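You operate a simulated robot arm through the tools that you are given. There is no shell and no other tool. Be economical: measure what you need, move in short steps, check, and stop when the job is done.

Carry out the task below with a simulated robot arm. There is one attempt and no reset: what you move stays moved.

Task
Shim out the gap that the gauge shows and slide the catch door shut.
Fine: free the catch lock, push in that one shim, lock it again; the green lamp lights.
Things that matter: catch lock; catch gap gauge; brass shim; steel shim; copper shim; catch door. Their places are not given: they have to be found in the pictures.

The check looks at the end state, three seconds after you hand in, the way a careful person would. Anything else that was tipped, shoved, dropped, spilled or broken makes it a failure.

Robot
A 7-joint arm with a two-finger parallel gripper, fixed in place. Base frame: the origin is at the foot of the arm, x ahead of it, y to its left, z up; the work surface is at about z = 912. Readings come in mm, rad, newtons and seconds.
With the tool pointing down near the work surface it reaches from about 280 to 680 mm from the base axis. Its first joint turns from -1.152 to 1.152 rad. Payload 1.57 kg.
Tool frame: the origin (TCP) lies between the finger pads and is the grasp point; the fingertips stand 30 mm ahead of it; z points along the fingers, y is the line along which they close. The gripper opens to 110 mm. The fingers are 24 mm wide and 12 mm thick; the gripper's body (48 by 112 mm) begins 78 mm behind the TCP.
Orientation is that of the tool frame in the base frame, as a unit quaternion [x, y, z, w]. With the fingers straight down and closing along the base's y, the tool's x points along the base's -x, its y along +y and its z along -z.

Tools
- The arm moves only by the tool drive_tool. Its argument "commands" is a list of rows, each an object of numbers (a shift or turn left out is 0, a gripper value left out holds the last): "fingers": the gripper command, from -1 (shut) to 1 (fully open), values between in proportion; "x", "y", "z": the shift along the base's x, y, z in mm; "wx", "wy", "wz": the turn, a rotation vector about the base's x, y, z in rad. In form: [{"fingers": .., "x": .., "y": .., "z": .., "wx": .., "wy": .., "wz": ..}, ...]. A call has 1 to 12 rows; each row is the pose to reach, as a shift and turn from the pose commanded when the call began. A row lasts 0.2 s, in which the tool goes at most 50 mm and 0.15 rad; a call with a longer step from one row to the next is refused whole, and so is a gripper value outside its range. A pose out of reach is approached as far as the arm can. The call stops where the force on the tool passes 60 N (or 10 N more than at its start, if that is more) or the arm is blocked; 0.2 s more then pass. The fingers move at their own pace (about 108 mm/s each) and stop on an object; they squeeze with about 26 N. The grip force told is the motor's: it shows also when the fingers shut on nothing. Time passes only in rows, and 0.2 s behind the last, so rows that repeat a pose let the fingers close. The reply holds the time, the measured pose of the TCP, the force on the tool along the base axes, the opening and the grip force, in the units named above and with some noise.
- Cameras (640 x 400 px; columns grow to the right, rows downward): "scene" is fixed at [167.2, -385.8, 1428.4]; the picture's right is [0.80, -0.61, 0.00], its down [-0.21, -0.27, -0.94] and it looks along [0.57, 0.75, -0.34] (base axes); focal length 321 px, centre (320, 200). "wrist" rides on the gripper at [-36, 0, -80] in the tool frame; the picture's right is [0.00, -1.00, 0.00], its down [0.97, 0.00, -0.24] and it looks along [0.24, 0.00, 0.97] (tool axes); focal length 218 px, centre (320, 200).
- snapshot(camera): a new picture of that camera. No time passes.
- point_at(camera, pixels): for up to 12 pixels [column, row] of the newest picture of that camera ("zoom" is the newest enlarged one), the place [x, y, z] in the base frame of the surface seen there, good to about 2 mm. No time passes.
- zoom(camera, box): a new picture of the part [left, top, right, bottom] of that camera's present view, enlarged. No time passes.
- sign_off(): hands the job in; it is judged then, once.

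Work in short steps. Measure before you move; look again where a grasp or a placing could have gone wrong, and mend it. You have 80 turns and 38 pictures in all, those below and enlarged ones among them. Open the gripper and draw the arm clear of the work before you hand the job in, unless the task says otherwise; then end with one line.

The tools are called after "Request:" as name(argument=value, ...) on one line, values as JSON. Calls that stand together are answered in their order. drive_tool: Moves the arm, as the interface text tells. Its arguments: {"type":"object","properties":{"commands":{"type":"array","items":{"type":"object","properties":{"fingers":{"type":"number"},"x":{"type":"number"},"y":{"type":"number"},"z":{"type":"number"},"wx":{"type":"number"},"wy":{"type":"number"},"wz":{"type":"number"}}}}},"required":["commands"]} The other tools are called the same way: snapshot (camera) takes a picture; point_at (camera, pixels) gives the place of the surface under pixels of a picture; zoom (camera, box) takes an enlarged picture of a part of a camera's view; sign_off () hands the job in.

At the start:

```text
t: 0.0
tool_pos: [424.3, 89.5, 1264.4]
tool_rot: [0.0, 1.0, 0.0, 0.0]
contact_force: [0.2, 1.3, -0.1]
finger_gap: 109.9
grasp_force: 0.1
```

scene: 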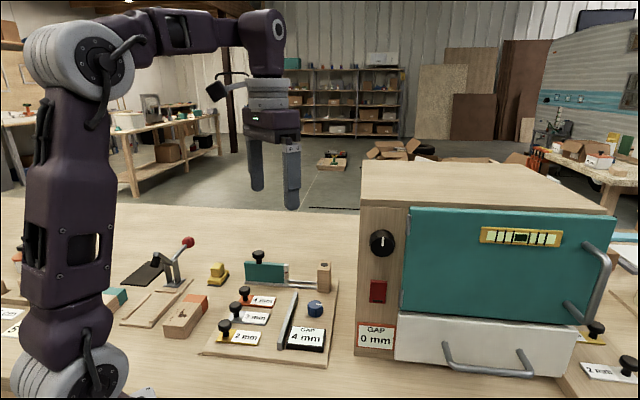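
wrist: 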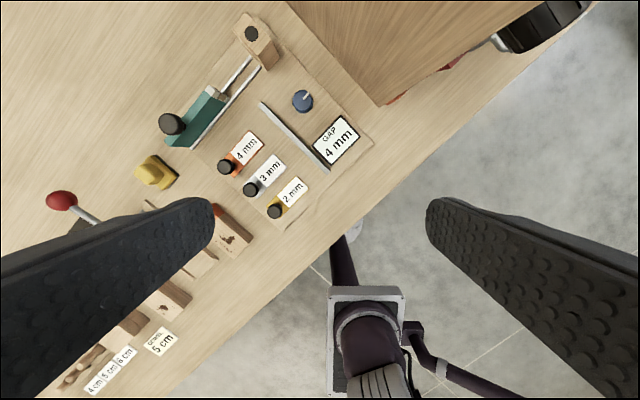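

I see a board with a gauge reading 4 mm, three shims, a teal slider and a blue knob. I'll zoom in on these first.

Request:
zoom(camera="scene", box=[190, 230, 350, 370])

Request:
zoom(camera="wrist", box=[130, 0, 390, 230])

Request:
zoom(camera="scene", box=[350, 180, 640, 400])

```text
2.86 times, centred on (270, 300) of scene
```

zoom: 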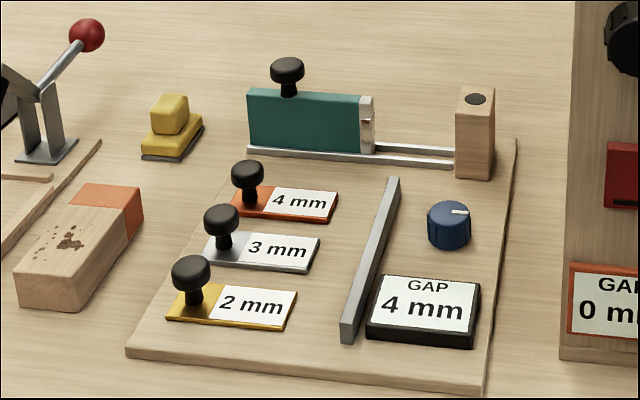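

```text
1.74 times, centred on (260, 115) of wrist
```

zoom: 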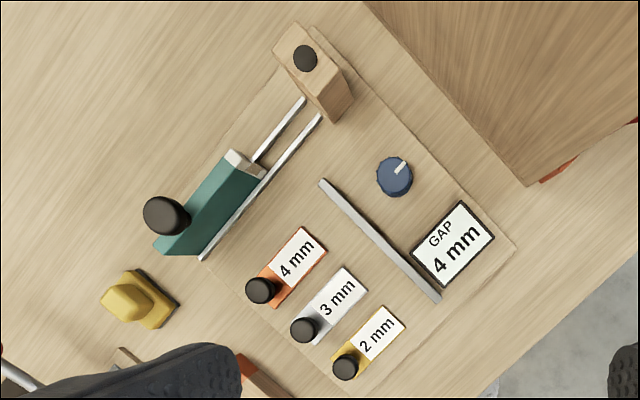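

```text
1.82 times, centred on (495, 290) of scene
```

zoom: 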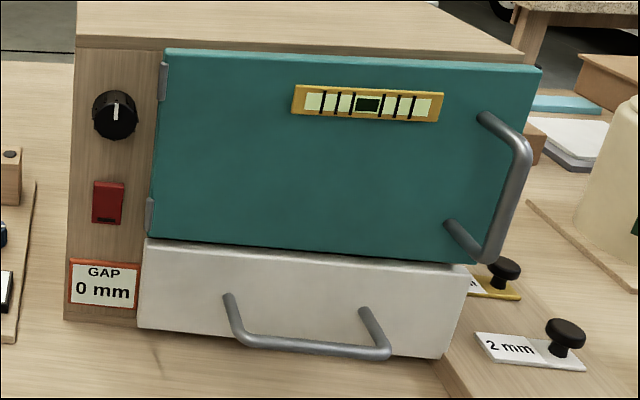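

The copper (orange) shim matches the 4 mm gauge, and the blue knob is probably the lock. I'll measure the parts, using the scene view for the points.

Request:
snapshot(camera="wrist")

Request:
point_at(camera="wrist", pixels=[[225, 167], [245, 147], [250, 190], [275, 212], [302, 101], [307, 96], [263, 103], [329, 170], [171, 123], [212, 92], [251, 34], [335, 141]])

Request:
zoom(camera="scene", box=[230, 240, 340, 310])

```text
32 pictures are left
```

wrist: 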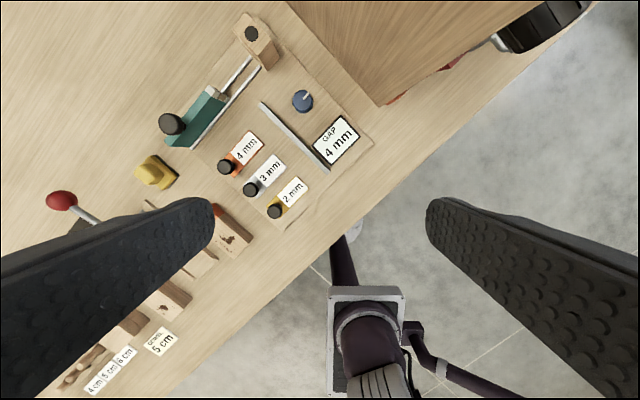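

```text
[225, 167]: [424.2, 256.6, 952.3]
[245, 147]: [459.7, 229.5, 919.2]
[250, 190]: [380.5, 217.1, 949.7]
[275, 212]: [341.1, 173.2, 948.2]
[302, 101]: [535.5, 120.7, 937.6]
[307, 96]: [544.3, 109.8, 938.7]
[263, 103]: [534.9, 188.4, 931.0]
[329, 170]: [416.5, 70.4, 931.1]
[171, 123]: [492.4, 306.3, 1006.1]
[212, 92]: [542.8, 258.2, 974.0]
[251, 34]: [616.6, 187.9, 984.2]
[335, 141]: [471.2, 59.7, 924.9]
```

```text
5.71 times, centred on (285, 275) of scene
```

zoom: 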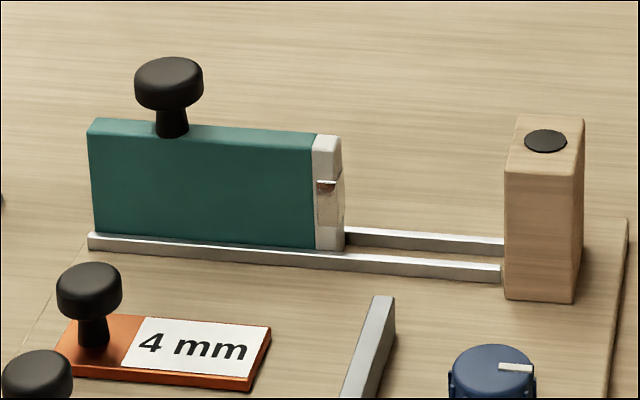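

The board axes run at about 45°. I'll measure the cabinet clearance and the details of the lock and shims.

Request:
point_at(camera="wrist", pixels=[[377, 100], [340, 50], [295, 5], [383, 103], [290, 112], [313, 95], [302, 113], [233, 173], [216, 163], [262, 140], [243, 134], [293, 143]])

Request:
snapshot(camera="scene")

Request:
point_at(camera="scene", pixels=[[362, 190], [362, 168], [258, 256], [252, 270], [283, 272], [318, 266], [324, 275], [245, 291], [316, 304], [315, 312], [390, 165], [289, 270]])

```text
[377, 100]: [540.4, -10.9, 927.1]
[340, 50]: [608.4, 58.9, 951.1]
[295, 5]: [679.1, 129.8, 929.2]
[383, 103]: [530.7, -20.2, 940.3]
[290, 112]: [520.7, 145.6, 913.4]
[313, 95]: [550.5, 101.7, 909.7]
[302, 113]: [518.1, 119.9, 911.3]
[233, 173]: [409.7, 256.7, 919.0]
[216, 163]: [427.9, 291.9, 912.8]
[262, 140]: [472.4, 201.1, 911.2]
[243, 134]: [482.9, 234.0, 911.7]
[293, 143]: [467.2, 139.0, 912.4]
```

```text
30 pictures are left
```

scene: 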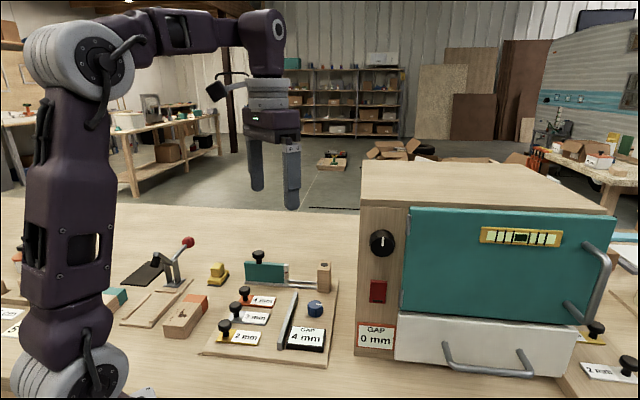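

```text
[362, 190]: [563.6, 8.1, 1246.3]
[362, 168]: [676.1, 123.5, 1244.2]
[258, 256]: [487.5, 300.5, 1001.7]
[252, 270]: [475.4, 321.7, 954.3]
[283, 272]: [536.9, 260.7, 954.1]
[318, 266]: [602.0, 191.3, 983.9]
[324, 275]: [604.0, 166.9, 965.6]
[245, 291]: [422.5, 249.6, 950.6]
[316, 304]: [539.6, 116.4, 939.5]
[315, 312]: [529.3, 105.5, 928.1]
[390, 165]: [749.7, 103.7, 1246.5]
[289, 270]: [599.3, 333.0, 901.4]
```

The lock is near (537,117) with its top at about z 939, and the cabinet wall is about 95 mm away along u=(0.7,-0.7). I'll move above the lock, yaw -45°, partly close the fingers and look.

Request:
drive_tool(commands=[{"fingers": 0, "x": 20, "y": 5, "wz": -0.14}, {"x": 45, "y": 11, "wz": -0.28}, {"x": 70, "y": 17, "wz": -0.42}, {"x": 95, "y": 23, "wz": -0.56}, {"x": 113, "y": 28, "wz": -0.7}, {"x": 113, "y": 28, "z": -40, "wz": -0.785}, {"x": 113, "y": 28, "z": -85, "wz": -0.785}, {"x": 113, "y": 28, "z": -130, "wz": -0.785}, {"x": 113, "y": 28, "z": -164, "wz": -0.785}, {"x": 113, "y": 28, "z": -164, "wz": -0.785}])

Request:
snapshot(camera="wrist")

```text
t: 2.2
tool_pos: [537.7, 116.7, 1100.2]
tool_rot: [0.383, 0.924, 0.0, 0.0]
contact_force: [0.3, 0.3, -0.2]
finger_gap: 55.1
grasp_force: 0.1
out of reach, approached as far as the arm can: row 5
```

```text
29 pictures are left
```

wrist: 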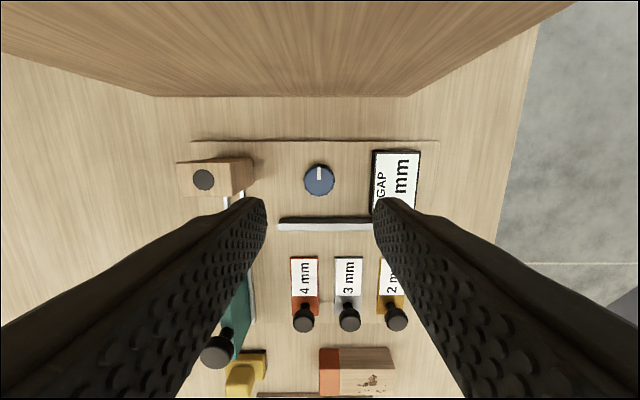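

Request:
point_at(camera="wrist", pixels=[[319, 180], [305, 181], [333, 181], [319, 167], [319, 193], [304, 310], [304, 262], [304, 325], [349, 312], [280, 223], [365, 223], [346, 262]])

Request:
zoom(camera="wrist", box=[240, 140, 400, 340])

```text
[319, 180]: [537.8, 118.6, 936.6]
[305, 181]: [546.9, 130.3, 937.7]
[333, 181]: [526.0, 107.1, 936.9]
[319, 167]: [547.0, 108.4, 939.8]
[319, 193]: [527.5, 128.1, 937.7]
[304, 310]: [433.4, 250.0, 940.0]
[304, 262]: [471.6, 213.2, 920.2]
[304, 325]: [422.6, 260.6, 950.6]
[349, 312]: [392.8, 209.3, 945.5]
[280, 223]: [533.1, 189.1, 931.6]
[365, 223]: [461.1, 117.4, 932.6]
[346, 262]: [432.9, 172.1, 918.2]
```

```text
2.00 times, centred on (320, 240) of wrist
```

zoom: 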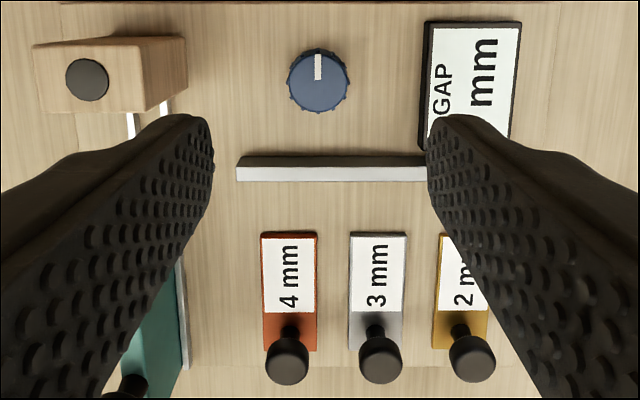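

Lock centre is about (537,118), diameter 31 mm, with its pointer along +u. I'll descend to z=950 and grip.

Request:
drive_tool(commands=[{"fingers": 0, "z": -45}, {"z": -90, "y": 1.5}, {"z": -125, "y": 1.5}, {"z": -142, "y": 1.5}, {"z": -150, "y": 1.5}, {"z": -150, "y": 1.5, "fingers": -1}, {"z": -150, "y": 1.5}, {"z": -150, "y": 1.5}])

```text
t: 4.0
tool_pos: [538.6, 119.4, 952.8]
tool_rot: [0.383, 0.924, 0.001, 0.0]
contact_force: [6.6, 5.9, -7.9]
finger_gap: 34.8
grasp_force: 42.0
```

Gripped (gap 34.8). I'll try a clockwise turn in small steps and watch the forces.

Request:
drive_tool(commands=[{"wz": -0.12}, {"wz": -0.24}, {"wz": -0.36}])

Request:
zoom(camera="wrist", box=[200, 60, 440, 210])

```text
t: 4.8
tool_pos: [538.4, 119.0, 951.0]
tool_rot: [0.543, 0.84, -0.001, 0.001]
contact_force: [-2.2, -3.3, 14.0]
finger_gap: 35.0
grasp_force: 41.7
```

```text
2.67 times, centred on (320, 135) of wrist
```

zoom: 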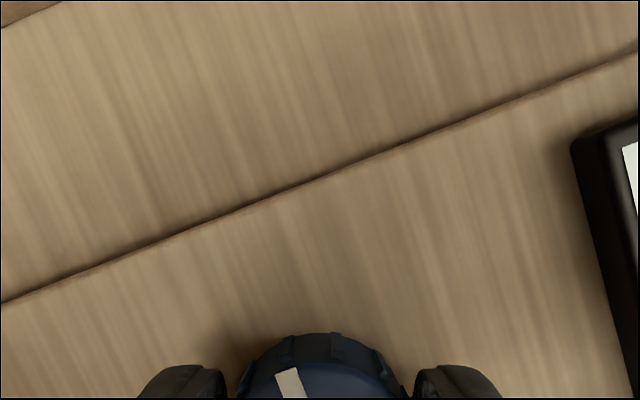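

In the zoom the pointer tilts about 20° relative to the hand, so the knob slipped and is blocked clockwise. I'll turn counter-clockwise instead.

Request:
drive_tool(commands=[{"wz": 0.13}, {"wz": 0.26}, {"wz": 0.39}, {"wz": 0.52}, {"wz": 0.65}])

Request:
zoom(camera="wrist", box=[200, 60, 440, 210])

```text
t: 6.0
tool_pos: [540.3, 119.4, 951.1]
tool_rot: [0.244, 0.97, 0.002, 0.002]
contact_force: [7.4, 1.0, 34.7]
finger_gap: 34.7
grasp_force: 42.0
```

```text
2.67 times, centred on (320, 135) of wrist
```

zoom: 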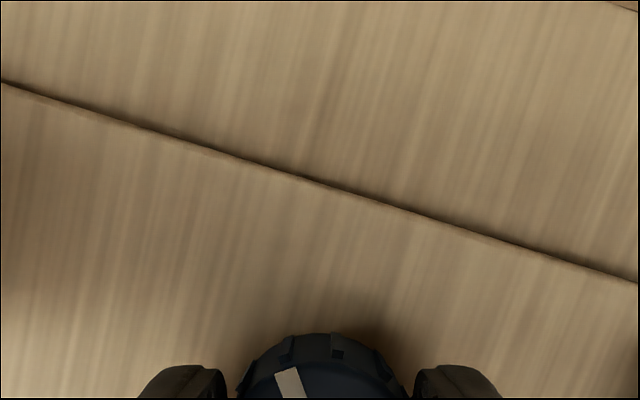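

The pointer now moves with the hand. I'll ease up 2 mm to relieve the vertical force and continue counter-clockwise until a stop shows.

Request:
drive_tool(commands=[{"z": 2, "wz": 0.13}, {"z": 2, "wz": 0.26}, {"z": 2, "wz": 0.39}, {"z": 2, "wz": 0.52}, {"z": 2, "wz": 0.65}, {"z": 2, "wz": 0.78}, {"z": 2, "wz": 0.91}])

Request:
zoom(camera="wrist", box=[200, 60, 440, 210])

```text
t: 7.6
tool_pos: [538.7, 121.3, 952.5]
tool_rot: [-0.208, 0.978, 0.002, 0.001]
contact_force: [16.8, 17.5, -24.0]
finger_gap: 34.5
grasp_force: 42.2
```

```text
2.67 times, centred on (320, 135) of wrist
```

zoom: 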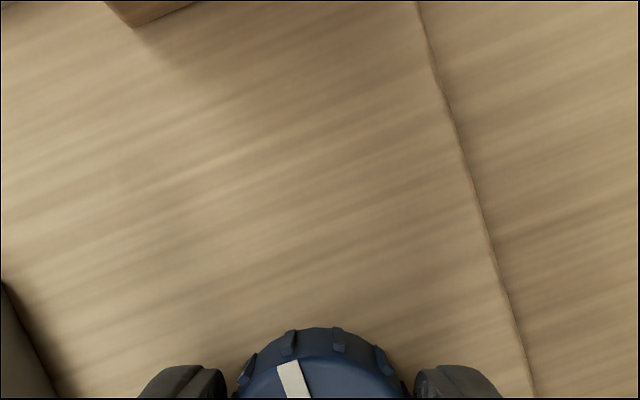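

The pointer has turned about 88°. I'll go a little further to check for the stop.

Request:
drive_tool(commands=[{"wz": 0.12}, {"wz": 0.24}])

Request:
zoom(camera="wrist", box=[200, 60, 440, 210])

```text
t: 8.2
tool_pos: [536.9, 119.3, 952.7]
tool_rot: [-0.322, 0.947, 0.0, -0.001]
contact_force: [-5.2, 14.9, 0.6]
finger_gap: 34.4
grasp_force: 41.8
```

```text
2.67 times, centred on (320, 135) of wrist
```

zoom: 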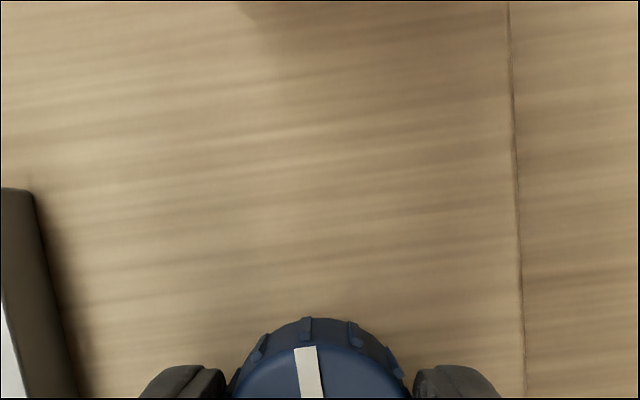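

The hand kept turning but the pointer stopped at about 90°, so the lock is free. I'll release, lift, and go above the copper shim knob near (425,257).

Request:
drive_tool(commands=[{"fingers": 0}, {"fingers": 0}, {"z": 45}, {"z": 90, "wz": -0.14}, {"z": 130, "wz": -0.28}, {"z": 130, "x": -20, "y": 25, "wz": -0.42}, {"z": 130, "x": -40, "y": 50, "wz": -0.56}, {"z": 130, "x": -60, "y": 75, "wz": -0.7}, {"z": 130, "x": -80, "y": 100, "wz": -0.84}, {"z": 130, "x": -100, "y": 125, "wz": -0.98}, {"z": 130, "x": -112, "y": 137, "wz": -1.12}, {"z": 130, "x": -112, "y": 137, "wz": -1.26}])

Request:
drive_tool(commands=[{"wz": -0.12}, {"wz": -0.18}, {"wz": -0.18}])

Request:
snapshot(camera="wrist")

Request:
zoom(camera="scene", box=[190, 230, 350, 370])

```text
t: 10.8
tool_pos: [426.4, 254.8, 1081.6]
tool_rot: [0.299, 0.954, 0.0, 0.0]
contact_force: [-0.4, 0.9, 0.0]
finger_gap: 55.0
grasp_force: 0.1
```

```text
t: 11.6
tool_pos: [425.8, 256.3, 1081.5]
tool_rot: [0.383, 0.924, -0.001, 0.001]
contact_force: [0.5, -0.1, -0.4]
finger_gap: 55.0
grasp_force: 0.1
```

```text
23 pictures are left
```

wrist: 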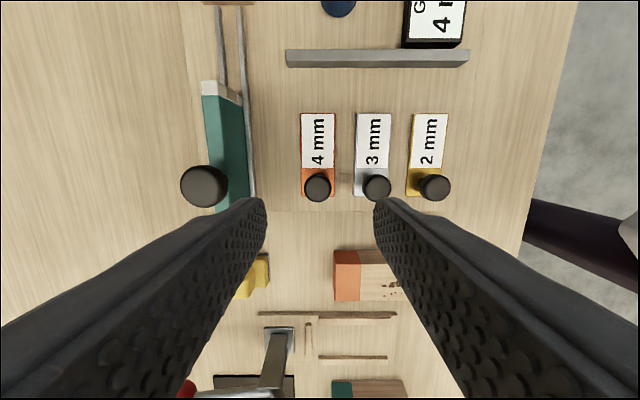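

```text
2.86 times, centred on (270, 300) of scene
```

zoom: 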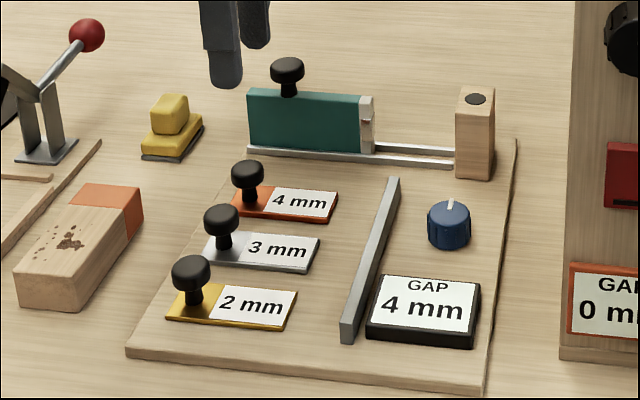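

The lock pointer has turned. I'll check the knob centres at (318,187) and (377,187) before descending.

Request:
point_at(camera="wrist", pixels=[[318, 187], [377, 187], [305, 187], [331, 187], [318, 175], [318, 200], [318, 116], [380, 66], [318, 66]])

```text
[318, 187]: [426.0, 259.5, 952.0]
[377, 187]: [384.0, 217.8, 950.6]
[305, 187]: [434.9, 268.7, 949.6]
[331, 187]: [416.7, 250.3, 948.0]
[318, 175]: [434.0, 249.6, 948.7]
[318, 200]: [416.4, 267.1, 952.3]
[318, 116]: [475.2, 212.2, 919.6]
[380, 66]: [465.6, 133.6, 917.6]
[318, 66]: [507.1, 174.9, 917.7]
```

Knob centre is (425.5,259), diameter 26, and the neighbour is 59 mm away. I'll descend to z=960 and grip.

Request:
drive_tool(commands=[{"fingers": -0.1, "y": 2, "z": -40}, {"y": 2, "z": -80}, {"y": 2, "z": -110}, {"y": 2, "z": -121}, {"y": 2, "z": -121, "fingers": -1}, {"y": 2, "z": -121}, {"y": 2, "z": -121}])

Request:
drive_tool(commands=[{"x": 7, "y": -7}, {"x": 14, "y": -14}])

Request:
zoom(camera="scene", box=[190, 230, 350, 370])

```text
t: 13.2
tool_pos: [426.7, 259.4, 959.5]
tool_rot: [0.383, 0.924, 0.0, 0.0]
contact_force: [3.4, 2.9, -7.8]
finger_gap: 27.2
grasp_force: 37.4
```

```text
t: 13.8
tool_pos: [441.0, 243.8, 959.7]
tool_rot: [0.383, 0.924, -0.001, 0.0]
contact_force: [6.7, 9.0, -22.7]
finger_gap: 27.0
grasp_force: 37.9
```

```text
2.86 times, centred on (270, 300) of scene
```

zoom: 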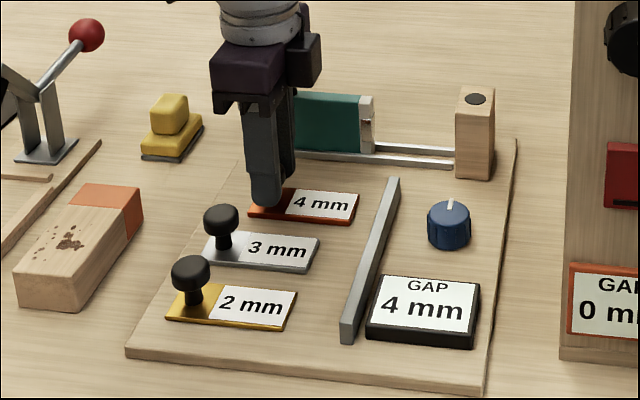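

The copper shim slides with the grip. I'll keep pushing it toward the bar until it meets resistance.

Request:
drive_tool(commands=[{"x": 7, "y": -7}, {"x": 14, "y": -14}, {"x": 20, "y": -20}, {"x": 25, "y": -25}])

Request:
zoom(camera="scene", box=[190, 230, 350, 370])

```text
t: 14.8
tool_pos: [466.6, 217.4, 961.8]
tool_rot: [0.384, 0.923, -0.001, 0.0]
contact_force: [0.5, 0.5, 0.1]
finger_gap: 0.0
grasp_force: 21.3
```

```text
2.86 times, centred on (270, 300) of scene
```

zoom: 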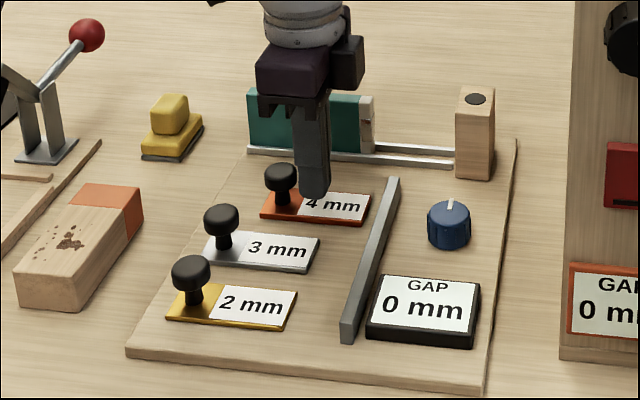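

The gauge now reads 0 mm, and the shim reached its stop and slipped out of the grip. I'll lift away and view the door knob from above.

Request:
drive_tool(commands=[{"z": 45}, {"z": 90}, {"z": 135}, {"z": 170, "fingers": 0}, {"z": 170, "x": 10, "y": 30}, {"z": 170, "x": 20, "y": 60}, {"z": 170, "x": 22, "y": 86}, {"z": 170, "x": 22, "y": 86}])

Request:
snapshot(camera="wrist")

```text
t: 16.6
tool_pos: [487.2, 304.0, 1130.1]
tool_rot: [0.382, 0.924, 0.0, -0.001]
contact_force: [-0.4, 0.1, -0.2]
finger_gap: 54.9
grasp_force: 0.1
```

```text
19 pictures are left
```

wrist: 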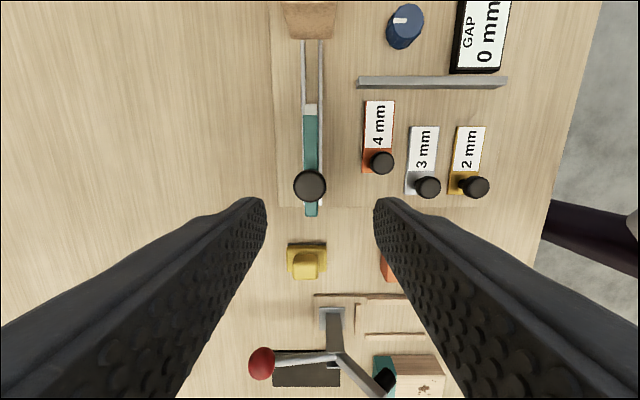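

Request:
point_at(camera="wrist", pixels=[[310, 186], [297, 186], [323, 186], [310, 173], [310, 199], [312, 105], [312, 36], [308, 20], [383, 162], [378, 103]])

```text
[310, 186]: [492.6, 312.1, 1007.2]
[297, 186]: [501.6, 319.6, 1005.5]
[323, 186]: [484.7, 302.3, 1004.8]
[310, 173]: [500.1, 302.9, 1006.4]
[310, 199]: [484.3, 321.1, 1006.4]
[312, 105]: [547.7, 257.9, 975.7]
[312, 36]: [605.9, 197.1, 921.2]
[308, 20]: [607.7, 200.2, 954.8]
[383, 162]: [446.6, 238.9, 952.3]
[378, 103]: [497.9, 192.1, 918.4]
```

Door knob centre is (492.5,311) at z 1007, with about 83 mm of travel to the post. I'll descend to z=1014 and grip.

Request:
drive_tool(commands=[{"x": 5, "y": 7, "z": -40}, {"x": 5, "y": 7, "z": -80}, {"x": 5, "y": 7, "z": -105}, {"x": 5, "y": 7, "z": -116}, {"x": 5, "y": 7, "z": -116, "fingers": -1}, {"x": 5, "y": 7, "z": -116}, {"x": 5, "y": 7, "z": -116}])

Request:
drive_tool(commands=[{"x": 7, "y": -7}, {"x": 14, "y": -14}, {"x": 21, "y": -21}, {"x": 28, "y": -28}, {"x": 35, "y": -35}])

Request:
zoom(camera="scene", box=[190, 230, 350, 370])

```text
t: 18.2
tool_pos: [491.9, 313.6, 1014.3]
tool_rot: [0.383, 0.924, -0.001, 0.0]
contact_force: [3.0, 4.3, -5.0]
finger_gap: 30.7
grasp_force: 39.7
```

```text
t: 19.4
tool_pos: [527.6, 277.7, 1014.5]
tool_rot: [0.382, 0.924, 0.001, 0.0]
contact_force: [16.5, 18.2, -23.4]
finger_gap: 30.9
grasp_force: 39.7
```

```text
2.86 times, centred on (270, 300) of scene
```

zoom: 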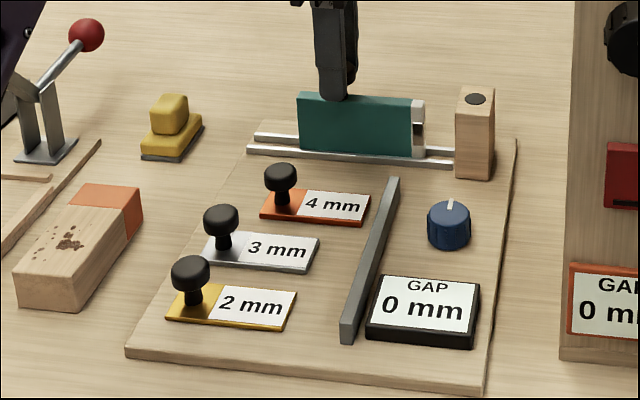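

The door slides freely. I'll ease the side load slightly and push on until it stops at the post.

Request:
drive_tool(commands=[{"x": 8, "y": -6}, {"x": 15, "y": -13}, {"x": 21, "y": -19}, {"x": 25, "y": -23}, {"x": 28, "y": -26}])

Request:
zoom(camera="scene", box=[190, 230, 350, 370])

```text
t: 20.6
tool_pos: [552.0, 255.1, 1015.2]
tool_rot: [0.381, 0.925, -0.001, -0.005]
contact_force: [-29.6, 19.8, -2.3]
finger_gap: 30.7
grasp_force: 40.1
```

```text
2.86 times, centred on (270, 300) of scene
```

zoom: 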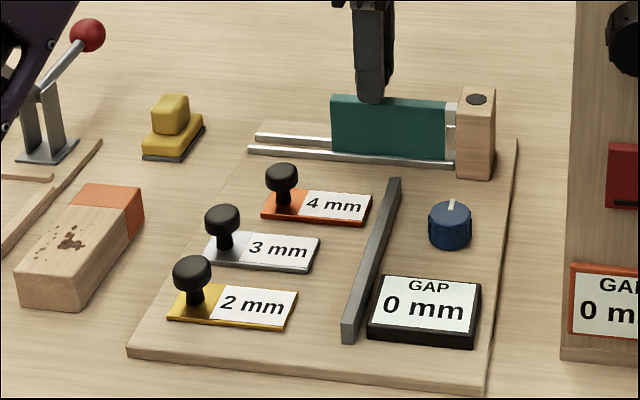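

The door meets the post with about 35 N of push, so it is shut. I'll back off the push, release and lift.

Request:
drive_tool(commands=[{"x": -3, "y": 3}, {"x": -3, "y": 3, "fingers": 0}, {"x": -3, "y": 3}, {"x": -3, "y": 3, "z": 45}, {"x": -3, "y": 3, "z": 90}, {"x": -3, "y": -40, "z": 90}, {"x": -8, "y": -85, "z": 90}, {"x": -13, "y": -134, "z": 90}, {"x": -13, "y": -134, "z": 90}])

Request:
snapshot(camera="wrist")

Request:
zoom(camera="scene", box=[190, 230, 350, 370])

```text
t: 22.6
tool_pos: [544.2, 117.1, 1105.0]
tool_rot: [0.382, 0.924, 0.0, 0.0]
contact_force: [-0.2, -0.6, 0.9]
finger_gap: 54.9
grasp_force: 0.0
```

```text
16 pictures are left
```

wrist: 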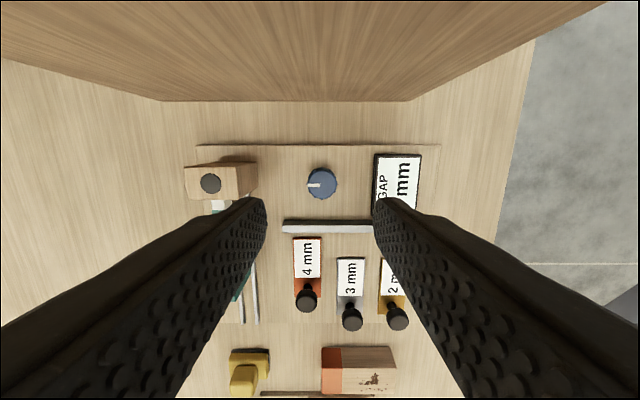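

```text
2.86 times, centred on (270, 300) of scene
```

zoom: 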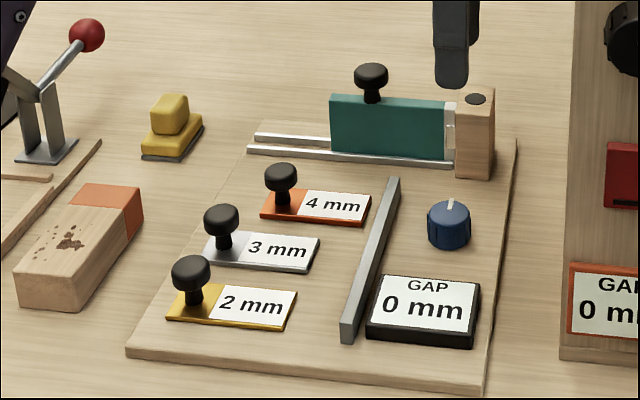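

The board is back in place and the door is shut. The lock pointer now points along the bar, so I'll pre-turn the hand counter-clockwise above the lock and then descend to grip it.

Request:
drive_tool(commands=[{"x": -6.5, "y": 1.5, "wz": 0.14}, {"x": -6.5, "y": 1.5, "wz": 0.28}, {"x": -6.5, "y": 1.5, "wz": 0.42}, {"x": -6.5, "y": 1.5, "wz": 0.56}, {"x": -6.5, "y": 1.5, "wz": 0.7}, {"x": -6.5, "y": 1.5, "wz": 0.84}, {"x": -6.5, "y": 1.5, "wz": 0.98}, {"x": -6.5, "y": 1.5, "wz": 1.12}, {"x": -6.5, "y": 1.5, "wz": 1.26}, {"x": -6.5, "y": 1.5, "wz": 1.4}, {"x": -6.5, "y": 1.5, "wz": 1.4}])

Request:
drive_tool(commands=[{"z": -45}, {"z": -90}, {"z": -125}, {"z": -142}, {"z": -152}, {"z": -152, "fingers": -1}, {"z": -152}, {"z": -152}])

```text
t: 25.0
tool_pos: [536.8, 118.7, 1105.7]
tool_rot: [-0.303, 0.953, 0.0, 0.0]
contact_force: [0.0, 0.4, 0.2]
finger_gap: 54.9
grasp_force: 0.2
```

```text
t: 26.8
tool_pos: [536.1, 119.1, 953.2]
tool_rot: [-0.303, 0.953, 0.0, 0.001]
contact_force: [-3.5, 1.8, -3.4]
finger_gap: 33.9
grasp_force: 41.7
```

Gripped. I'll turn clockwise a little over 90°, so the slip at the stop shows it is fully locked.

Request:
drive_tool(commands=[{"wz": -0.14}, {"wz": -0.28}, {"wz": -0.42}, {"wz": -0.56}, {"wz": -0.7}, {"wz": -0.84}, {"wz": -0.98}, {"wz": -1.12}, {"wz": -1.26}, {"wz": -1.4}, {"wz": -1.54}, {"wz": -1.66}])

Request:
zoom(camera="scene", box=[190, 230, 350, 370])

Request:
zoom(camera="wrist", box=[200, 60, 440, 210])

```text
t: 29.4
tool_pos: [536.3, 119.6, 953.2]
tool_rot: [0.499, 0.867, 0.002, 0.0]
contact_force: [10.3, 34.6, -7.4]
finger_gap: 34.2
grasp_force: 41.7
```

```text
2.86 times, centred on (270, 300) of scene
```

zoom: 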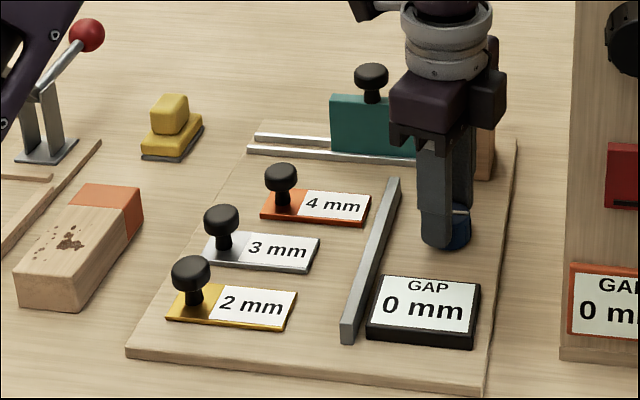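

```text
2.67 times, centred on (320, 135) of wrist
```

zoom: 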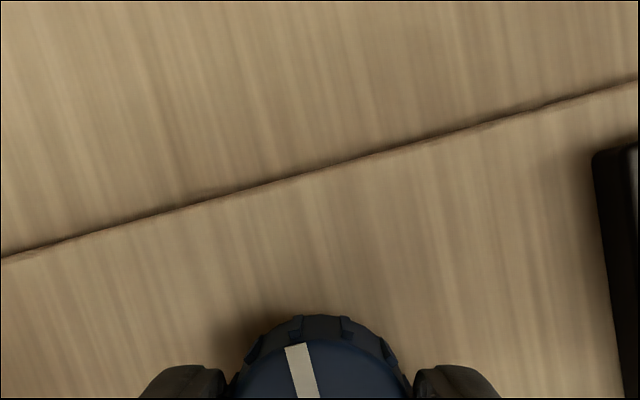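

The pointer is again square to the board edge, matching the original locked position. I'll release, lift clear and check the lamp.

Request:
drive_tool(commands=[{"fingers": 0}, {"fingers": 0}, {"z": 40}, {"z": 85}, {"z": 130}, {"z": 175}, {"z": 215}, {"z": 250, "x": -30}, {"z": 280, "x": -75}, {"z": 300, "x": -115}, {"z": 300, "x": -150}, {"z": 300, "x": -150}])

Request:
zoom(camera="scene", box=[190, 230, 350, 370])

Request:
snapshot(camera="scene")

```text
refused: row 9 steps farther than a row can; nothing moved
```

```text
2.86 times, centred on (270, 300) of scene
```

zoom: 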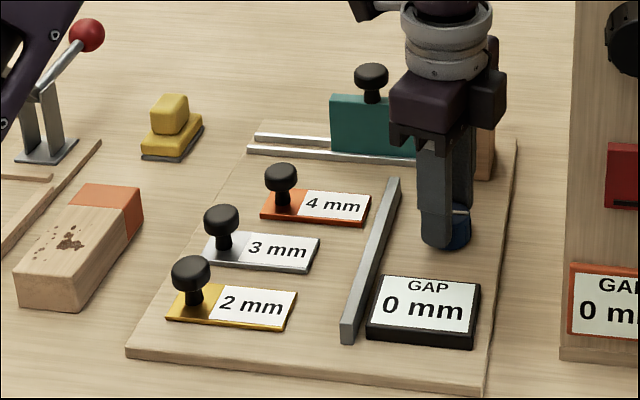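

```text
11 pictures are left
```

scene: 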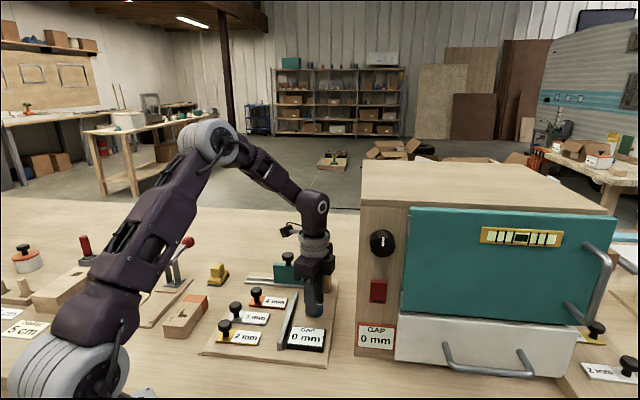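

That call was refused because one step was too long, so I'll repeat it with shorter steps.

Request:
drive_tool(commands=[{"fingers": 0}, {"fingers": 0}, {"z": 40}, {"z": 85}, {"z": 130}, {"z": 175}, {"z": 215}, {"z": 240, "x": -30}, {"z": 260, "x": -65}, {"z": 280, "x": -100}, {"z": 290, "x": -135}, {"z": 290, "x": -135}])

Request:
zoom(camera="scene", box=[190, 230, 350, 370])

```text
t: 32.0
tool_pos: [399.6, 118.6, 1242.8]
tool_rot: [0.499, 0.867, -0.001, 0.0]
contact_force: [0.2, 0.9, 0.6]
finger_gap: 55.3
grasp_force: 0.0
```

```text
2.86 times, centred on (270, 300) of scene
```

zoom: 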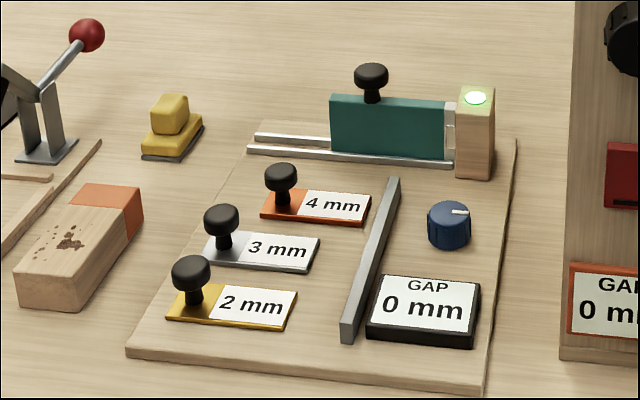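

The green lamp on the post is lit, the gauge reads 0 mm, the lock is back in place and the door is shut. The arm is clear, so I'll open the gripper fully and hand in.

Request:
drive_tool(commands=[{"fingers": 1}, {"fingers": 1}, {"fingers": 1}])

Request:
sign_off()

```text
t: 32.8
tool_pos: [398.7, 119.0, 1244.0]
tool_rot: [0.499, 0.866, 0.0, 0.0]
contact_force: [-0.9, 0.7, 1.2]
finger_gap: 110.1
grasp_force: 0.0
```

```text
The job is handed in.
```

The job is done: the 4 mm copper shim is in, the gauge reads 0 mm, the catch door is shut and locked again, and the green lamp is lit.
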